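You operate a simulated robot arm through the tools that you are given. There is no shell and no other tool. Be economical: measure what you need, move in short steps, check, and stop when the job is done.

You are at the controls of a simulated two-armed robot. One attempt, no reset.

Task
Take the cap off the glue pot and lay it down on the top of the packing table.
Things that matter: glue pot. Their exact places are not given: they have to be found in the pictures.

Only the result counts: the job must be done as asked and must still hold three seconds after the hand-in. Knocking over, shifting, dropping, spilling or breaking anything else fails it. A push-on lid holds only when it is set on centred and level and pressed home; a screw cap is set on level and turned clockwise until tight.

Robot
Two 7-joint arms with three-finger grippers on one trunk, on a base that drives. Base frame: it is fixed to the floor where the robot stands at the start and does not move with it; the origin is under the middle of the robot, x ahead of it, y to its left, z up. Units: cm, rad, N and s.
The left shoulder is at the start at [4.2, 15.4, 100.7], the right one opposite. With the tool pointing down near the work surface each hand reaches from about 24 to 64 cm from the robot's upright axis, wherever it stands, measured 20 degrees to its own side. Payload 2.69 kg a hand.
The TCP of each hand is the grasp point between the finger pads, 2.9 cm short of the fingertips. In the tool frame z runs along the fingers and y along their closing line. The gripper opens to 12 cm. The gripper's body begins 7.8 cm behind the TCP.
Orientation is that of the tool frame in the base frame, as a unit quaternion [w, x, y, z]. With the fingers straight down and closing along the base's y, the tool's x points along the base's -x, its y along +y and its z along -z.

Tools
- The arms move only by the tool apply_moves. It takes "left_motion", "right_motion" or both (then of equal length, played together; a hand with none holds still); each is a list that holds one entry, the list of rows, each a list of 7 numbers: the shift along the base's x, y, z in cm, then the turn, a rotation vector about the base's x, y, z in rad, then the finger opening in cm, from 0 to 12. In form: [[[tx, ty, tz, rx, ry, rz, claw], ...]]. A call has 1 to 10 rows; each row shifts and turns the commanded pose from where the row before left it. A row lasts 0.2 s, in which the tool goes at most 5 cm and 0.15 rad; a call with a longer step from one row to the next is refused whole, and so is a gripper value outside its range. Where a pose cannot be reached the arm comes as near as it can. A force on the tool above 40 N (or 10 N above the force at the start of the call, whichever is more), or a blocked arm, ends the call early, and 0.2 s more pass. Each finger halts on what it meets, pressing with about 24 N; the grip force reading is that of the motor and also rises with nothing between the fingers. The clock runs only during rows and for 0.2 s after the last one: add rows that do not move to give the fingers time. It gives the time, the measured TCP pose, the force on the tool (base axes), the opening and the grip force at its end, in the units of the frame above (readings bear some noise), with the torque about the TCP (base axes, N m) and any sound that the robot's microphone picked up.
- Cameras (640 x 400 px; columns grow to the right, rows downward): "scene" is now at [15.33, -1.79, 117.12]; the picture's right is [-0.19, -0.98, 0.00], its down [-0.44, 0.08, -0.89] and it looks along [0.88, -0.17, -0.45] (base axes); focal length 249 px, centre (320, 200). "left" rides on the left gripper at [6.3, 0, -10.4] in its tool frame; the picture's right is [0.00, 1.00, 0.00], its down [-0.83, 0.00, -0.56] and it looks along [-0.56, 0.00, 0.83] (tool axes); focal length 275 px, centre (320, 200). "right" rides on the right gripper at [6.3, 0, -10.4] in its tool frame; the picture's right is [0.00, 1.00, 0.00], its down [-0.83, 0.00, -0.56] and it looks along [-0.56, 0.00, 0.83] (tool axes); focal length 275 px, centre (320, 200).
- snapshot(camera): a new picture of that camera. It takes no simulated time.
- raise_lower(by): slides the trunk up (or, below 0, down) by that many cm; the arms and the scene camera ride with it, the base frame stays. It gives what a move gives, with no picture.
- steer(legs): drives the robot by 1 to 6 legs, each [ahead, left, turn to the left] in cm, cm and rad, along the robot's own axes; the way and the turn of a leg run together, so that a leg with both is an arc; at most 150 cm and 3.142 rad a leg. The arms and the cameras ride along, it lands a little off, and it stops where it bumps. It gives what a move gives.
- pan_tilt(pan, tilt): turns the head with the scene camera to pan (to the left, within 1.396 rad either way) and tilt (down, from -0.506 to 1.204), counted from straight ahead of the robot. It gives what a move gives.
- locate(camera, pixels): there is no depth. For up to 12 entries [column, row, z] of the newest picture of that camera ("zoom" is the newest enlarged one), the place [x, y] in the base frame at which the ray of that pixel passes the height z, good to about 0.2 cm. It takes no simulated time.
- close_up(camera, box): a new picture of the part [left, top, right, bottom] of that camera's present view, enlarged. It takes no simulated time.
- finish_job(): hands the job in; it is judged then, once.

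Go step by step. Measure first, check grasps and placings, and put right what went wrong. The budget is 80 turns and 58 pictures, counting those below and the enlarged ones. Unless the task says otherwise, let go and move clear before handing in, and close with one line.

The tools are called after "Emit:" as name(argument=value, ...) on one line, values as JSON. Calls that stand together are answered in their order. apply_moves: Moves the arms, as the interface text tells. Its arguments: {"type":"object","properties":{"left_motion":{"type":"array","items":{"type":"array","items":{"type":"array","items":{"type":"number"}}}},"right_motion":{"type":"array","items":{"type":"array","items":{"type":"array","items":{"type":"number"}}}}},"required":[]} The other tools are called the same way: raise_lower (by) slides the trunk up or down; steer (legs) drives the base; pan_tilt (pan, tilt) turns the head that bears the scene camera; snapshot (camera) takes a picture; locate (camera, pixels) gives the place at which the rays of pixels pass given heights; close_up (camera, box) takes an enlarged picture of a part of a camera's view; finish_job () hands the job in.

At the start:

```text
time: 0.0
left_position: [38.91, 11.74, 106.17]
left_tool_rot: [0.001, 0.0, 1.0, 0.0]
left_force: [0.3, -0.5, -0.9]
left_moment: [0.0, 0.0, 0.01]
left_gripper_width: 12.01
left_finger_force: 0.0
right_position: [34.4, -21.76, 106.21]
right_tool_rot: [0.0, 0.0, 1.0, 0.0]
right_force: [1.4, -0.1, -0.3]
right_moment: [0.01, -0.02, -0.01]
right_gripper_width: 12.01
right_finger_force: 0.0
trunk travel left (down, up): [-37.5, 6.3]
robot x, y, heading: [-0.43, 0.03, -0.006]
head pan, tilt: [-0.188, 0.469]
```

scene: 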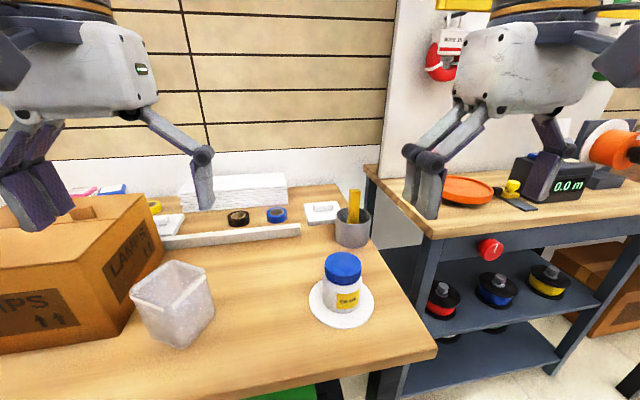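
right: 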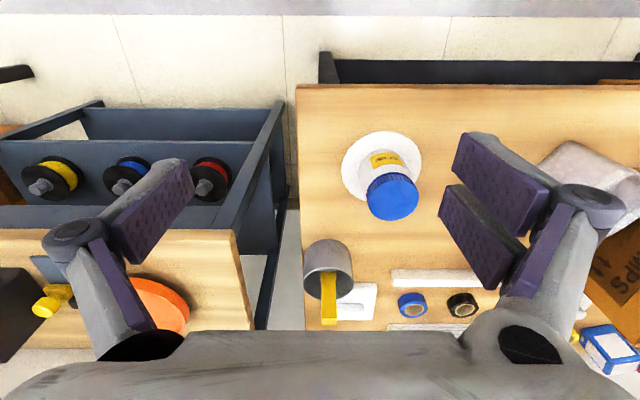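
left: 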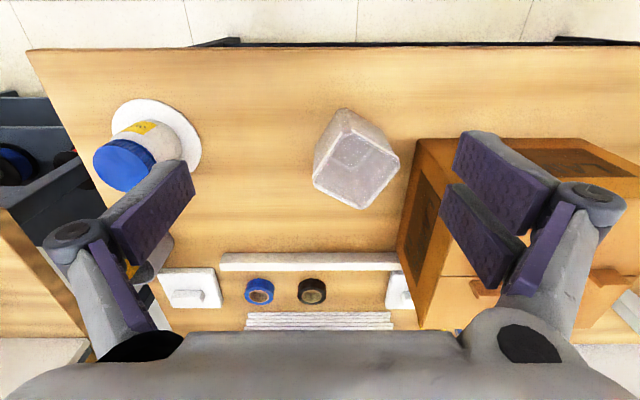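

The glue pot with the blue cap is at scene (343,285), standing on a white saucer. I'll take a close-up and locate it at several heights from two cameras.

Emit:
close_up(camera="scene", box=[290, 230, 400, 340])

Emit:
locate(camera="scene", pixels=[[342, 302, 70], [342, 302, 75], [342, 302, 80], [342, 302, 85], [343, 262, 75], [343, 262, 80], [343, 262, 85], [343, 262, 90], [343, 262, 95]])

Emit:
locate(camera="right", pixels=[[384, 167, 70], [384, 167, 75], [384, 167, 80], [384, 167, 85], [393, 198, 75], [393, 198, 80], [393, 198, 85], [393, 198, 90], [393, 198, 95]])

Emit:
close_up(camera="right", box=[320, 110, 460, 240])

```text
3.64 times, centred on (345, 285) of scene
```

zoom: 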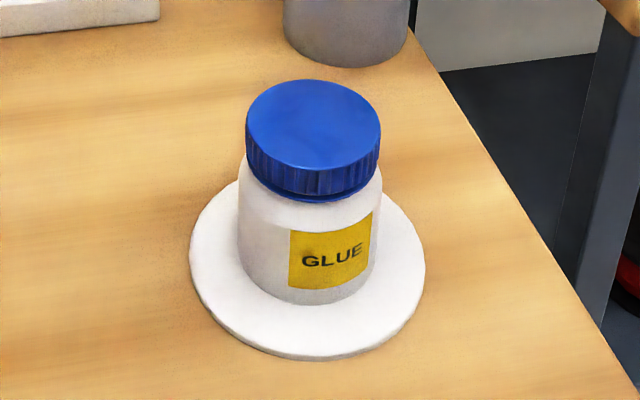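

```text
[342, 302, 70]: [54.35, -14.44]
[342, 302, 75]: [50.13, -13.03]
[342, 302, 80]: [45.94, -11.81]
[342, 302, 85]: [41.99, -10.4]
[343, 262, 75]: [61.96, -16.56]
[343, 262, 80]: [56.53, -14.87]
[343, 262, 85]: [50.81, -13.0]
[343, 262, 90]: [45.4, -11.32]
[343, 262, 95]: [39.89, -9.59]
```

```text
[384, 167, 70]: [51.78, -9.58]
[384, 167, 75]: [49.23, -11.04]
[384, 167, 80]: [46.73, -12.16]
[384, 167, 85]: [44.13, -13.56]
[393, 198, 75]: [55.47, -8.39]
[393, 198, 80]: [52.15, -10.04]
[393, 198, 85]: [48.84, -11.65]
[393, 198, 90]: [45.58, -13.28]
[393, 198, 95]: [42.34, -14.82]
```

```text
3.08 times, centred on (390, 175) of right
```

zoom: 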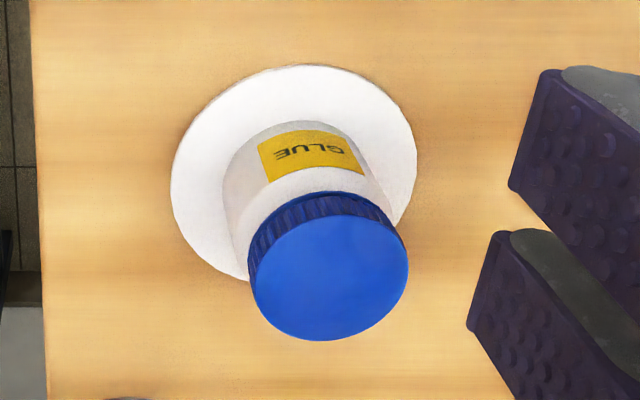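

The two views agree on the cap top being near (47.6, -12.3, 87.3), about 6.6 cm wide and ridged, so it is probably a screw cap. I'll bring the right hand above it, pre-turned clockwise, and look again.

Emit:
apply_moves(right_motion=[[[2.2, 1.6, 0, 0, 0, -0.15, 12], [2.2, 1.6, 0, 0, 0, -0.15, 12], [2.2, 1.6, -1, 0, 0, -0.15, 12], [2.2, 1.6, -1, 0, 0, -0.15, 12], [2.2, 1.6, -1, 0, 0, -0.15, 10], [2.2, 1.5, -1, 0, 0, -0.15, 10], [0, 0, 0, 0, 0, 0, 10]]])

Emit:
snapshot(camera="right")

Emit:
snapshot(camera="scene")

Emit:
snapshot(camera="left")

```text
time: 1.6
left_position: [38.81, 11.8, 106.11]
left_tool_rot: [0.001, 0.001, 1.0, 0.0]
left_force: [-0.8, 0.5, 0.3]
left_moment: [-0.04, -0.02, -0.01]
left_gripper_width: 12.01
left_finger_force: 0.0
right_position: [47.67, -12.09, 102.07]
right_tool_rot: [-0.001, 0.436, 0.9, 0.0]
right_force: [-1.0, -0.3, 0.6]
right_moment: [0.03, -0.02, 0.04]
right_gripper_width: 9.97
right_finger_force: 0.0
trunk travel left (down, up): [-37.5, 6.3]
robot x, y, heading: [-0.59, -0.17, 0.001]
head pan, tilt: [-0.188, 0.469]
```

```text
52 pictures are left
```

right: 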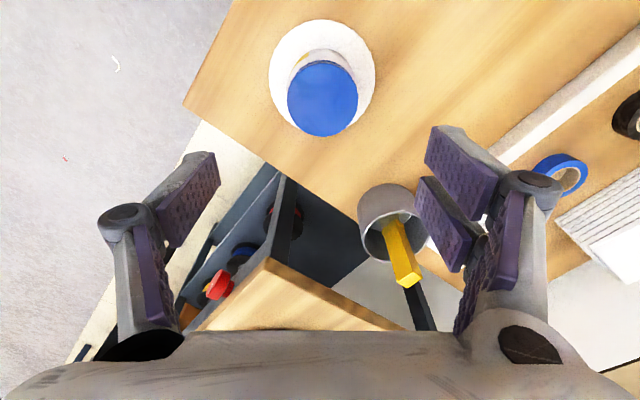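

```text
51 pictures are left
```

scene: 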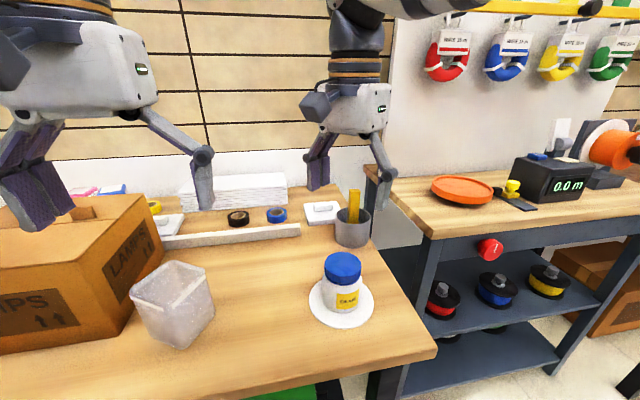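

```text
50 pictures are left
```

left: 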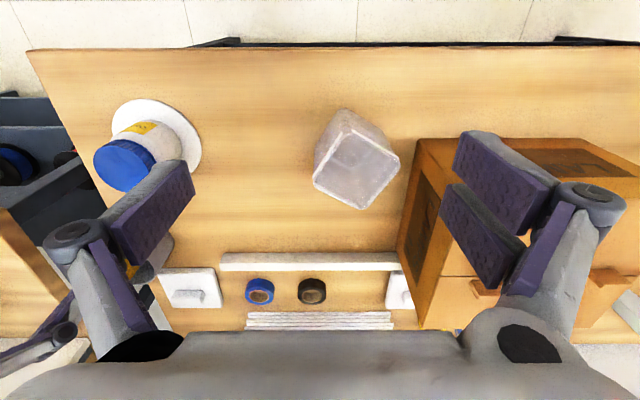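

The hand is about above the pot. I'll re-measure the cap edges in the new right view, along with the scene and left views.

Emit:
locate(camera="right", pixels=[[323, 98, 86], [323, 98, 88], [323, 98, 90], [287, 98, 87.3], [358, 98, 87.3], [323, 60, 87.3], [323, 136, 87.3], [320, 79, 77], [269, 75, 77], [376, 75, 77]])

Emit:
locate(camera="left", pixels=[[125, 165, 86], [125, 165, 88], [125, 165, 90]])

Emit:
locate(camera="scene", pixels=[[343.1, 265.2, 86], [343.1, 265.2, 87], [343.1, 265.2, 88], [343.1, 265.2, 90], [310, 300, 76], [310, 300, 77], [343, 329, 76], [373, 300, 76], [180, 348, 76], [205, 320, 76], [435, 350, 76], [250, 395, 76]])

Emit:
close_up(camera="right", box=[250, 0, 400, 150])

```text
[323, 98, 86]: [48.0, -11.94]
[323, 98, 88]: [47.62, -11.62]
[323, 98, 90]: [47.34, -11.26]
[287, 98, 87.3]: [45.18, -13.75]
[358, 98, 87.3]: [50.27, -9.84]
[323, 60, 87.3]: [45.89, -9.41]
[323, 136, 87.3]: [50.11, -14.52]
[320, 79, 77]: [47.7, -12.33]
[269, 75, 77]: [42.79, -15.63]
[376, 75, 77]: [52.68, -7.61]
```

```text
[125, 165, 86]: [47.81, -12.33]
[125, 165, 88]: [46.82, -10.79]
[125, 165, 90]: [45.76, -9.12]
```

```text
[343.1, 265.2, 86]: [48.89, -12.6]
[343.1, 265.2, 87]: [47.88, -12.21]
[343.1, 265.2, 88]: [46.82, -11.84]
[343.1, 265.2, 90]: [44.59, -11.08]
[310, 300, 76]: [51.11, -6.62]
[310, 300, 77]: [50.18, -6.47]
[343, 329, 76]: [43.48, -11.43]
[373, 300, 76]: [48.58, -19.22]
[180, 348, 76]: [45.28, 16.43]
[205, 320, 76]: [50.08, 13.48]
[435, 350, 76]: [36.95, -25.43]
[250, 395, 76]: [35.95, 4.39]
```

```text
2.67 times, centred on (325, 75) of right
```

zoom: 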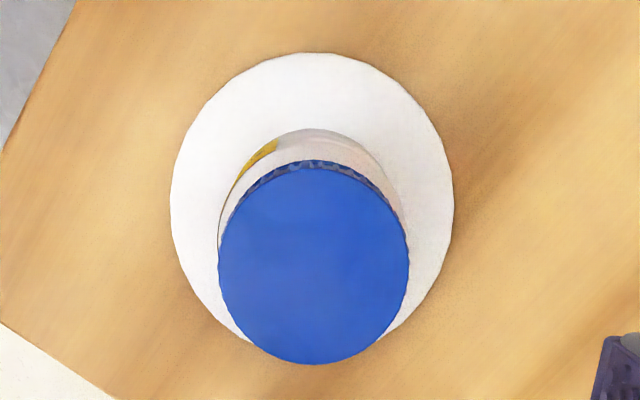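

The cap top centre is ≈(47.8, -12.0, 86.7), the diameter ≈6.4, and the cap bottom ≈84.5. I'll descend partway and then look at the fingers against the cap.

Emit:
apply_moves(right_motion=[[[0.1, 0.1, -3, 0, 0, 0, 10], [0, 0, -3, 0, 0, 0, 10], [0, 0, -3, 0, 0, 0, 10], [0, 0, -1.5, 0, 0, 0, 10], [0, 0, 0, 0, 0, 0, 10]]])

Emit:
close_up(camera="scene", box=[270, 190, 420, 340])

Emit:
snapshot(camera="right")

```text
time: 2.8
left_position: [38.86, 11.82, 106.14]
left_tool_rot: [0.001, 0.001, 1.0, -0.001]
left_force: [0.8, 0.2, 0.5]
left_moment: [0.03, 0.04, 0.0]
left_gripper_width: 11.98
left_finger_force: 0.1
right_position: [47.67, -11.95, 91.65]
right_tool_rot: [0.0, 0.434, 0.901, 0.0]
right_force: [-0.7, -0.6, -0.8]
right_moment: [-0.02, -0.02, -0.02]
right_gripper_width: 9.98
right_finger_force: 0.0
trunk travel left (down, up): [-37.5, 6.3]
robot x, y, heading: [-0.29, 0.19, 0.002]
head pan, tilt: [-0.188, 0.469]
```

```text
2.67 times, centred on (345, 265) of scene
```

zoom: 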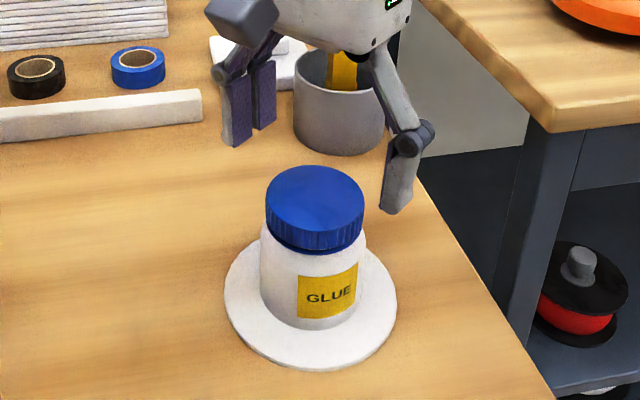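

```text
47 pictures are left
```

right: 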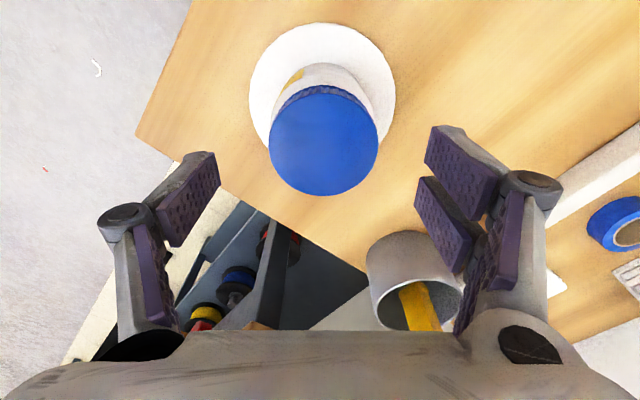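

I'll check the cap's position again from this closer right view.

Emit:
locate(camera="right", pixels=[[323, 140, 86.7], [269, 138, 86.7], [378, 138, 86.7], [323, 195, 86.7], [323, 86, 86.7], [323, 140, 84], [323, 140, 88]])

Emit:
locate(camera="zoom", pixels=[[240, 142, 88.75], [396, 210, 88.75], [315, 205, 86.7], [315, 205, 87.5]])

```text
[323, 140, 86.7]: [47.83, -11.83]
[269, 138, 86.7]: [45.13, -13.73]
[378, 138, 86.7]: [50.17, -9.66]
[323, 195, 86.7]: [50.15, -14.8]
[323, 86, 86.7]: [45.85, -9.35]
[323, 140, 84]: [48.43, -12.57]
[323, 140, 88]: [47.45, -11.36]
```

```text
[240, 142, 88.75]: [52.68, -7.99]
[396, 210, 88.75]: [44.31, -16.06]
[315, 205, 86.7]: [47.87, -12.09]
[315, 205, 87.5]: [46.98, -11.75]
```

The cap centre (47.85, -12.0) and the finger midpoint agree within a few mm. I'll descend so the tips reach z≈85 and then close.

Emit:
apply_moves(right_motion=[[[0.1, 0, -2, 0, 0, 0, 10], [0, 0, -1.8, 0, 0, 0, 10], [0, 0, 0, 0, 0, 0, 8], [0, 0, 0, 0, 0, 0, 6.8], [0, 0, 0, 0, 0, 0, 5.5], [0, 0, 0, 0, 0, 0, 5.5]]])

Emit:
close_up(camera="scene", box=[270, 190, 420, 340])

```text
time: 4.2
left_position: [38.83, 11.89, 106.04]
left_tool_rot: [0.0, 0.0, 1.0, 0.001]
left_force: [-0.1, 0.0, -0.6]
left_moment: [0.02, -0.02, -0.01]
left_gripper_width: 11.99
left_finger_force: 0.1
right_position: [47.82, -12.0, 87.83]
right_tool_rot: [0.0, 0.435, 0.901, 0.0]
right_force: [1.1, 1.0, 1.2]
right_moment: [0.0, 0.0, 0.03]
right_gripper_width: 6.24
right_finger_force: 24.4
trunk travel left (down, up): [-37.5, 6.3]
robot x, y, heading: [-0.08, 0.26, -0.003]
head pan, tilt: [-0.188, 0.469]
```

```text
2.67 times, centred on (345, 265) of scene
```

zoom: 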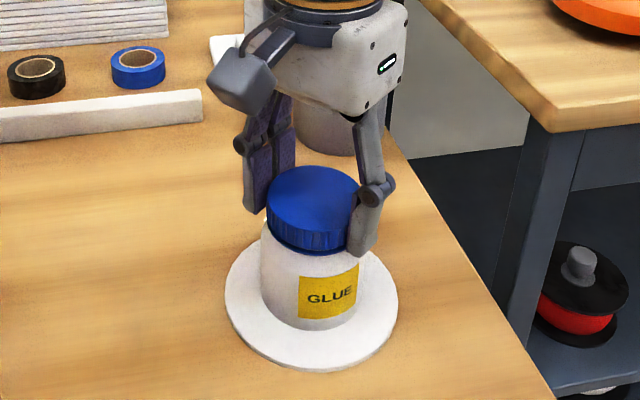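

The cap is gripped at 6.24 cm. I'll do a small counter-clockwise test turn and check whether the pot's label turns along.

Emit:
apply_moves(right_motion=[[[0, 0, 0, 0, 0, 0.1, 5.5], [0, 0, 0, 0, 0, 0.1, 5.5], [0, 0, 0, 0, 0, 0.1, 5.5], [0, 0, 0, 0, 0, 0.1, 5.5]]])

Emit:
close_up(camera="scene", box=[270, 190, 420, 340])

```text
time: 5.2
left_position: [39.0, 11.78, 106.02]
left_tool_rot: [0.001, 0.0, 1.0, 0.001]
left_force: [-0.1, 0.1, 0.0]
left_moment: [-0.03, -0.01, 0.02]
left_gripper_width: 12.0
left_finger_force: 0.0
right_position: [47.81, -12.11, 87.94]
right_tool_rot: [0.0, 0.246, 0.969, 0.0]
right_force: [0.5, -0.1, -0.3]
right_moment: [-0.03, 0.02, 0.02]
right_gripper_width: 6.24
right_finger_force: 24.7
trunk travel left (down, up): [-37.5, 6.3]
robot x, y, heading: [-0.38, -0.11, 0.002]
head pan, tilt: [-0.188, 0.469]
heard: snap
```

```text
2.67 times, centred on (345, 265) of scene
```

zoom: 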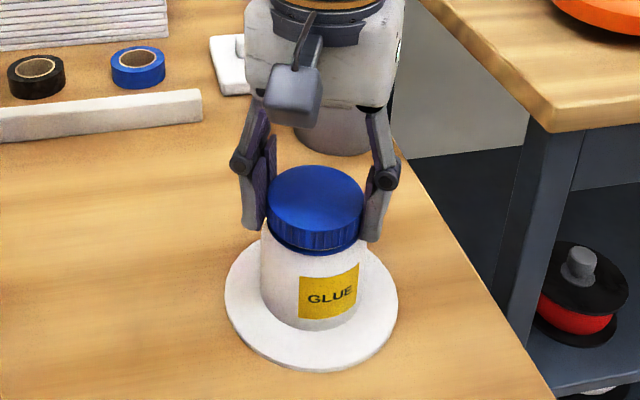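

A snap was heard and the label did not turn, so the cap is loosened from the pot. I'll continue unscrewing.

Emit:
apply_moves(right_motion=[[[0, 0, 0.01, 0, 0, 0.14, 5.5], [0, 0, 0.01, 0, 0, 0.14, 5.5], [0, 0, 0.01, 0, 0, 0.14, 5.5], [0, 0, 0.01, 0, 0, 0.14, 5.5], [0, 0, 0.01, 0, 0, 0.14, 5.5], [0, 0, 0.01, 0, 0, 0.14, 5.5], [0, 0, 0.01, 0, 0, 0.14, 5.5], [0, 0, 0.01, 0, 0, 0.14, 5.5], [0, 0, 0.01, 0, 0, 0.14, 5.5], [0, 0, 0, 0, 0, 0, 5.5]]])

Emit:
close_up(camera="scene", box=[270, 190, 420, 340])

```text
time: 7.4
left_position: [38.92, 11.88, 106.08]
left_tool_rot: [0.001, -0.001, 1.0, -0.001]
left_force: [0.5, 0.5, -0.1]
left_moment: [-0.02, 0.01, -0.01]
left_gripper_width: 11.99
left_finger_force: 0.1
right_position: [47.85, -11.99, 87.97]
right_tool_rot: [0.0, -0.372, 0.928, 0.0]
right_force: [1.4, -0.5, 0.5]
right_moment: [-0.02, -0.04, -0.04]
right_gripper_width: 6.25
right_finger_force: 24.1
trunk travel left (down, up): [-37.5, 6.3]
robot x, y, heading: [-0.1, -0.32, 0.0]
head pan, tilt: [-0.188, 0.469]
```

```text
2.67 times, centred on (345, 265) of scene
```

zoom: 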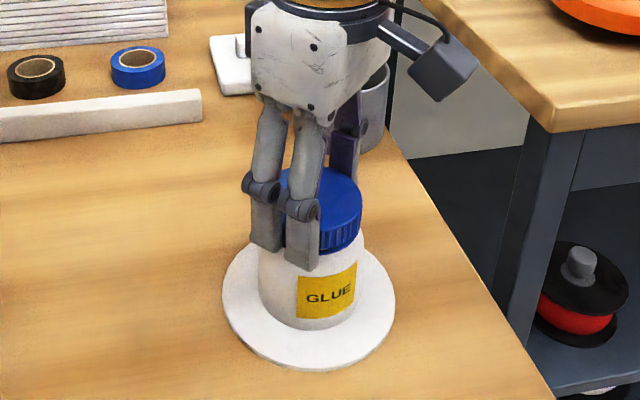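

No resisting torque is left. I'll try a gentle 0.5 cm lift and read the force to see whether the pot comes with it.

Emit:
apply_moves(right_motion=[[[0, 0, 0.1, 0, 0, 0.1, 5.5], [0, 0, 0.2, 0, 0, 0, 5.5], [0, 0, 0.2, 0, 0, 0, 5.5]]])

Emit:
close_up(camera="scene", box=[270, 190, 420, 340])

```text
time: 8.2
left_position: [38.9, 11.81, 106.19]
left_tool_rot: [0.002, 0.0, 1.0, 0.0]
left_force: [-0.4, 0.4, -0.2]
left_moment: [-0.01, -0.01, 0.02]
left_gripper_width: 11.98
left_finger_force: 0.0
right_position: [47.72, -12.05, 88.46]
right_tool_rot: [0.0, -0.417, 0.909, -0.001]
right_force: [-0.3, -0.7, 0.2]
right_moment: [-0.01, -0.02, 0.01]
right_gripper_width: 6.25
right_finger_force: 23.6
trunk travel left (down, up): [-37.5, 6.3]
robot x, y, heading: [0.2, -0.04, 0.0]
head pan, tilt: [-0.188, 0.469]
```

```text
2.67 times, centred on (345, 265) of scene
```

zoom: 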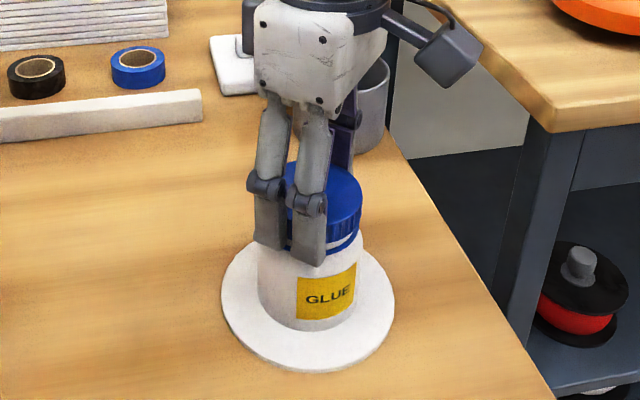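

A gap has opened below the cap at zoom (340,240) and the pot stays put, so the cap is free. I'll lift it straight up slowly.

Emit:
apply_moves(right_motion=[[[0, 0, 0.4, 0, 0, 0, 5.5], [0, 0, 0.6, 0, 0, 0, 5.5], [0, 0, 1, 0, 0, 0, 5.5], [0, 0, 1.5, 0, 0, 0, 5.5], [0, 0, 2, 0, 0, 0, 5.5], [0, 0, 2, 0, 0, 0, 5.5]]])

Emit:
snapshot(camera="scene")

```text
time: 9.6
left_position: [38.89, 11.81, 106.15]
left_tool_rot: [0.001, 0.0, 1.0, 0.0]
left_force: [0.4, -0.3, 0.0]
left_moment: [-0.04, -0.01, -0.03]
left_gripper_width: 12.01
left_finger_force: 0.1
right_position: [47.91, -11.99, 95.95]
right_tool_rot: [0.0, -0.417, 0.909, 0.0]
right_force: [-0.7, -0.5, -0.5]
right_moment: [0.02, 0.01, 0.02]
right_gripper_width: 6.24
right_finger_force: 23.6
trunk travel left (down, up): [-37.5, 6.3]
robot x, y, heading: [-0.16, 0.35, -0.004]
head pan, tilt: [-0.188, 0.469]
```

```text
42 pictures are left
```

scene: 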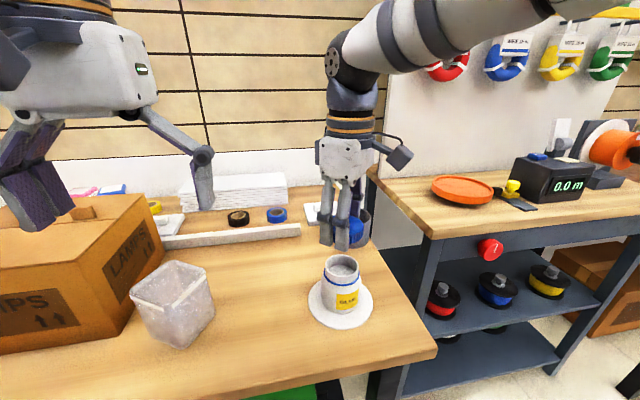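

The cap is off and the pot is standing. A free patch is near scene (255,305), between the bin and the saucer. I'll locate it and move the left hand back a little for room.

Emit:
locate(camera="scene", pixels=[[255, 305, 76], [213, 308, 76], [308, 300, 76], [213, 275, 86], [300, 236, 76], [213, 320, 76]])

Emit:
apply_moves(left_motion=[[[-2, 0, 0, 0, 0, 0, 12], [-2, 0.5, 0, 0, 0, 0, 12], [-2, 0.5, 0, 0, 0, 0, 12], [-2, 0.5, 0, 0, 0, 0, 12]]])

```text
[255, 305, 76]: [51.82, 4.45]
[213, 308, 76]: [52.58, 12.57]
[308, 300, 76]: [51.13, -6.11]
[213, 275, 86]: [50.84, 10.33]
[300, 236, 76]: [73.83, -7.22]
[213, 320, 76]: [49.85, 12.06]
```

```text
time: 10.6
left_position: [30.83, 13.4, 106.07]
left_tool_rot: [0.001, 0.0, 1.0, 0.0]
left_force: [-0.4, -0.4, -0.2]
left_moment: [-0.02, 0.0, 0.01]
left_gripper_width: 11.99
left_finger_force: 0.1
right_position: [47.95, -11.91, 95.96]
right_tool_rot: [0.001, -0.418, 0.909, 0.0]
right_force: [-0.1, -0.4, -0.5]
right_moment: [0.02, 0.0, 0.02]
right_gripper_width: 6.21
right_finger_force: 23.7
trunk travel left (down, up): [-37.5, 6.3]
robot x, y, heading: [0.43, 0.28, -0.003]
head pan, tilt: [-0.188, 0.469]
```

I'll carry the cap to (49, 1.5), then lower it partway.

Emit:
apply_moves(right_motion=[[[0.2, 2.7, 0, 0, 0, 0, 5.5], [0.2, 2.7, 0, 0, 0, 0, 5.5], [0.2, 2.7, 0, 0, 0, 0, 5.5], [0.2, 2.7, 0, 0, 0, 0, 5.5], [0.2, 2.6, 0, 0, 0, 0, 5.5], [0, 0, -3, 0, 0, 0, 5.5], [0, 0, -3, 0, 0, 0, 5.5], [0, 0, -3, 0, 0, 0, 5.5], [0, 0, -3, 0, 0, 0, 5.5], [0, 0, -1, 0, 0, 0, 5.5]]])

Emit:
snapshot(camera="scene")

```text
time: 12.8
left_position: [30.84, 13.28, 106.11]
left_tool_rot: [0.002, 0.0, 1.0, 0.0]
left_force: [-0.7, 0.3, -0.2]
left_moment: [-0.02, 0.0, 0.01]
left_gripper_width: 11.99
left_finger_force: 0.1
right_position: [48.77, 1.28, 82.86]
right_tool_rot: [0.0, -0.417, 0.909, 0.0]
right_force: [0.2, 0.4, -0.5]
right_moment: [-0.05, 0.01, 0.0]
right_gripper_width: 6.26
right_finger_force: 23.7
trunk travel left (down, up): [-37.5, 6.3]
robot x, y, heading: [0.03, -0.07, -0.003]
head pan, tilt: [-0.188, 0.469]
```

```text
41 pictures are left
```

scene: 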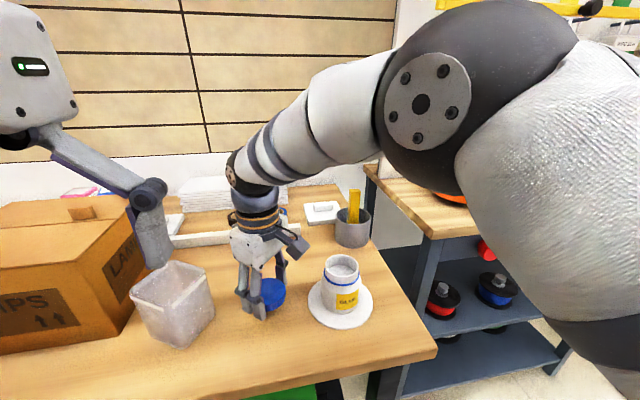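

Clear on all sides. I'll lower in small steps and read the force for contact (expected at TCP z≈79.5).

Emit:
apply_moves(right_motion=[[[0, 0, -1, 0, 0, 0, 5.5], [0, 0, -1, 0, 0, 0, 5.5], [0, 0, -0.5, 0, 0, 0, 5.5], [0, 0, -0.2, 0, 0, 0, 5.5], [0, 0, 0, 0, 0, 0, 5.5]]])

Emit:
close_up(camera="scene", box=[200, 230, 310, 340])

```text
time: 14.0
left_position: [30.7, 13.23, 106.26]
left_tool_rot: [0.002, -0.001, 1.0, 0.0]
left_force: [-0.3, -1.3, -0.1]
left_moment: [0.01, 0.02, 0.01]
left_gripper_width: 12.01
left_finger_force: 0.1
right_position: [48.84, 1.39, 80.67]
right_tool_rot: [0.004, -0.416, 0.909, 0.001]
right_force: [1.0, 1.5, 38.4]
right_moment: [0.62, 1.33, -0.05]
right_gripper_width: 6.28
right_finger_force: 24.9
trunk travel left (down, up): [-37.5, 6.3]
robot x, y, heading: [-0.07, 0.25, 0.0]
head pan, tilt: [-0.188, 0.469]
```

```text
3.64 times, centred on (255, 285) of scene
```

zoom: 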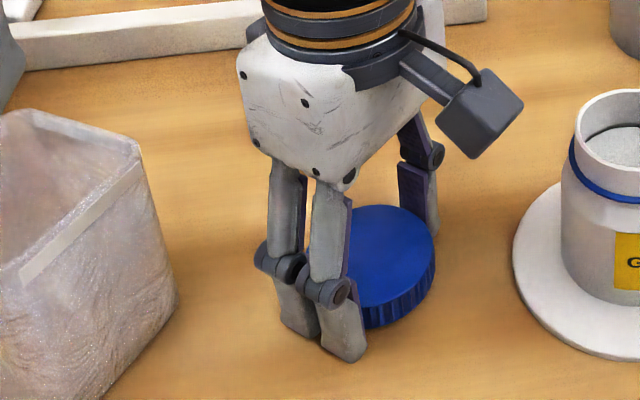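

The cap is in contact (38 N at z 80.67). I'll relieve the pressure slightly and open the fingers.

Emit:
apply_moves(right_motion=[[[0, 0, 0.3, 0, 0, 0, 5.5], [0, 0, 0.15, 0, 0, 0, 5.5], [0, 0, 0, 0, 0, 0, 5.5]]])

Emit:
close_up(camera="scene", box=[200, 230, 310, 340])

```text
time: 14.8
left_position: [30.85, 13.39, 105.99]
left_tool_rot: [0.0, -0.001, 1.0, 0.0]
left_force: [0.0, 0.2, 0.8]
left_moment: [0.0, 0.06, 0.0]
left_gripper_width: 12.02
left_finger_force: 0.0
right_position: [48.81, 1.25, 80.71]
right_tool_rot: [0.0, -0.418, 0.909, 0.0]
right_force: [10.0, 4.6, 16.4]
right_moment: [0.37, -0.04, -0.18]
right_gripper_width: 6.24
right_finger_force: 24.1
trunk travel left (down, up): [-37.5, 6.3]
robot x, y, heading: [0.16, 0.03, 0.005]
head pan, tilt: [-0.188, 0.469]
```

```text
3.64 times, centred on (255, 285) of scene
```

zoom: 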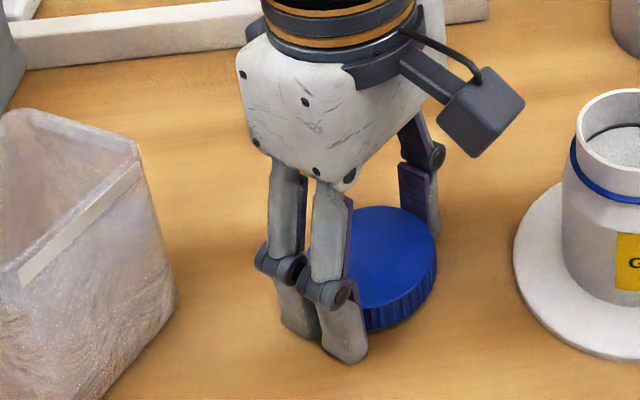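

It still rests lightly on the table, so I'll open slowly and then back straight up.

Emit:
apply_moves(right_motion=[[[0, 0, 0.05, 0, 0, 0, 6.1], [0, 0, 0, 0, 0, 0, 6.5], [0, 0, 0, 0, 0, 0, 7.2], [0, 0, 0, 0, 0, 0, 8.2], [0, 0, 0.5, 0, 0, 0, 8.6], [0, 0, 1.5, 0, 0, 0, 8.6], [0, 0, 3, 0, 0, 0, 8.6], [0, 0, 4, 0, 0, 0, 8.6], [0, 0, 4, 0, 0, 0, 8.6]]])

Emit:
snapshot(camera="scene")

```text
time: 16.8
left_position: [30.77, 13.28, 106.24]
left_tool_rot: [0.001, 0.0, 1.0, 0.001]
left_force: [0.4, -0.6, -0.3]
left_moment: [-0.02, 0.03, 0.0]
left_gripper_width: 12.0
left_finger_force: 0.1
right_position: [48.62, 1.6, 93.97]
right_tool_rot: [0.0, -0.417, 0.909, 0.0]
right_force: [-0.3, -0.4, -0.3]
right_moment: [-0.01, -0.01, -0.02]
right_gripper_width: 8.63
right_finger_force: 0.1
trunk travel left (down, up): [-37.5, 6.3]
robot x, y, heading: [0.01, 0.35, 0.001]
head pan, tilt: [-0.188, 0.469]
```

```text
38 pictures are left
```

scene: 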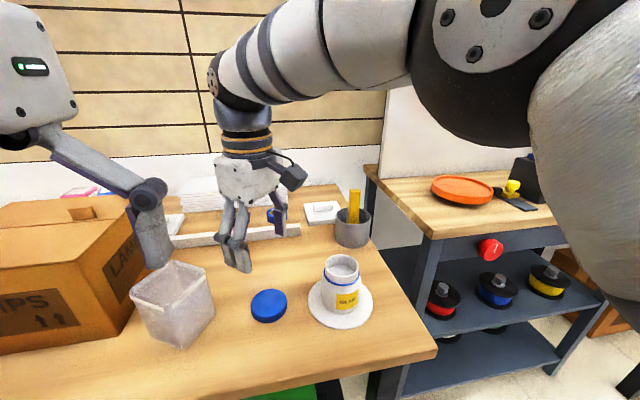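

The cap lies flat at scene (269,305) and the hand is well above it. A close-up will check that everything is in order.

Emit:
close_up(camera="scene", box=[220, 230, 390, 340])

```text
3.64 times, centred on (305, 285) of scene
```

zoom: 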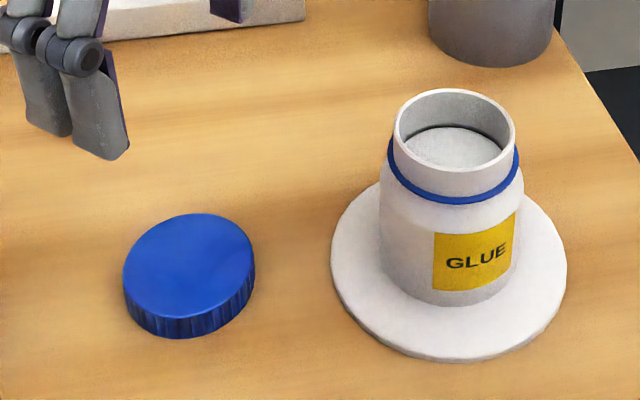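

The cap looks slightly tilted in this view, so I'll check it from the right camera.

Emit:
snapshot(camera="right")

Emit:
close_up(camera="scene", box=[245, 280, 295, 330])

```text
36 pictures are left
```

right: 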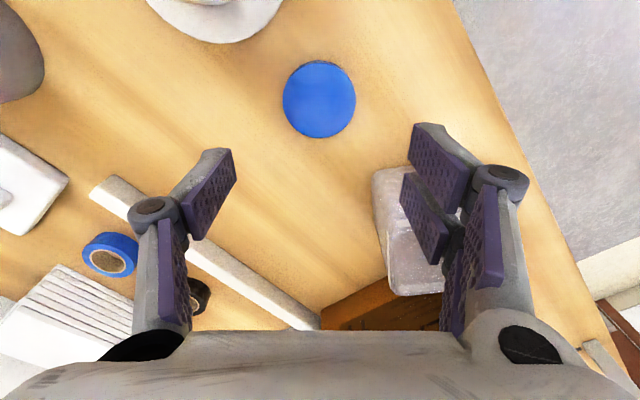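

```text
8.00 times, centred on (270, 305) of scene
```

zoom: 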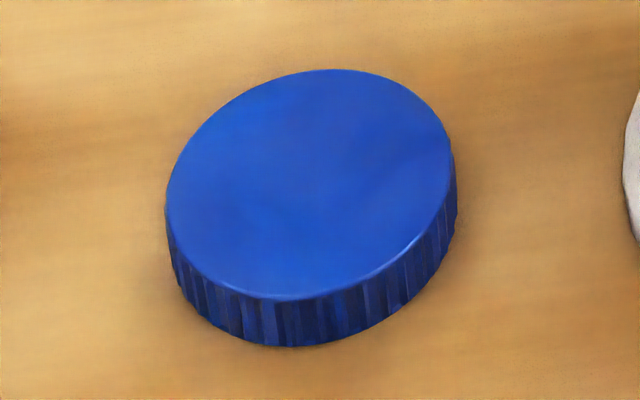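

The cap lies flat and settled on the table top, open side down. The pot is upright on its saucer and both hands are clear, so I'm handing in.

Emit:
finish_job()

```text
The job is handed in.
```

The glue pot's cap is unscrewed and lying on the packing table, and the open pot is still standing upright on its saucer.
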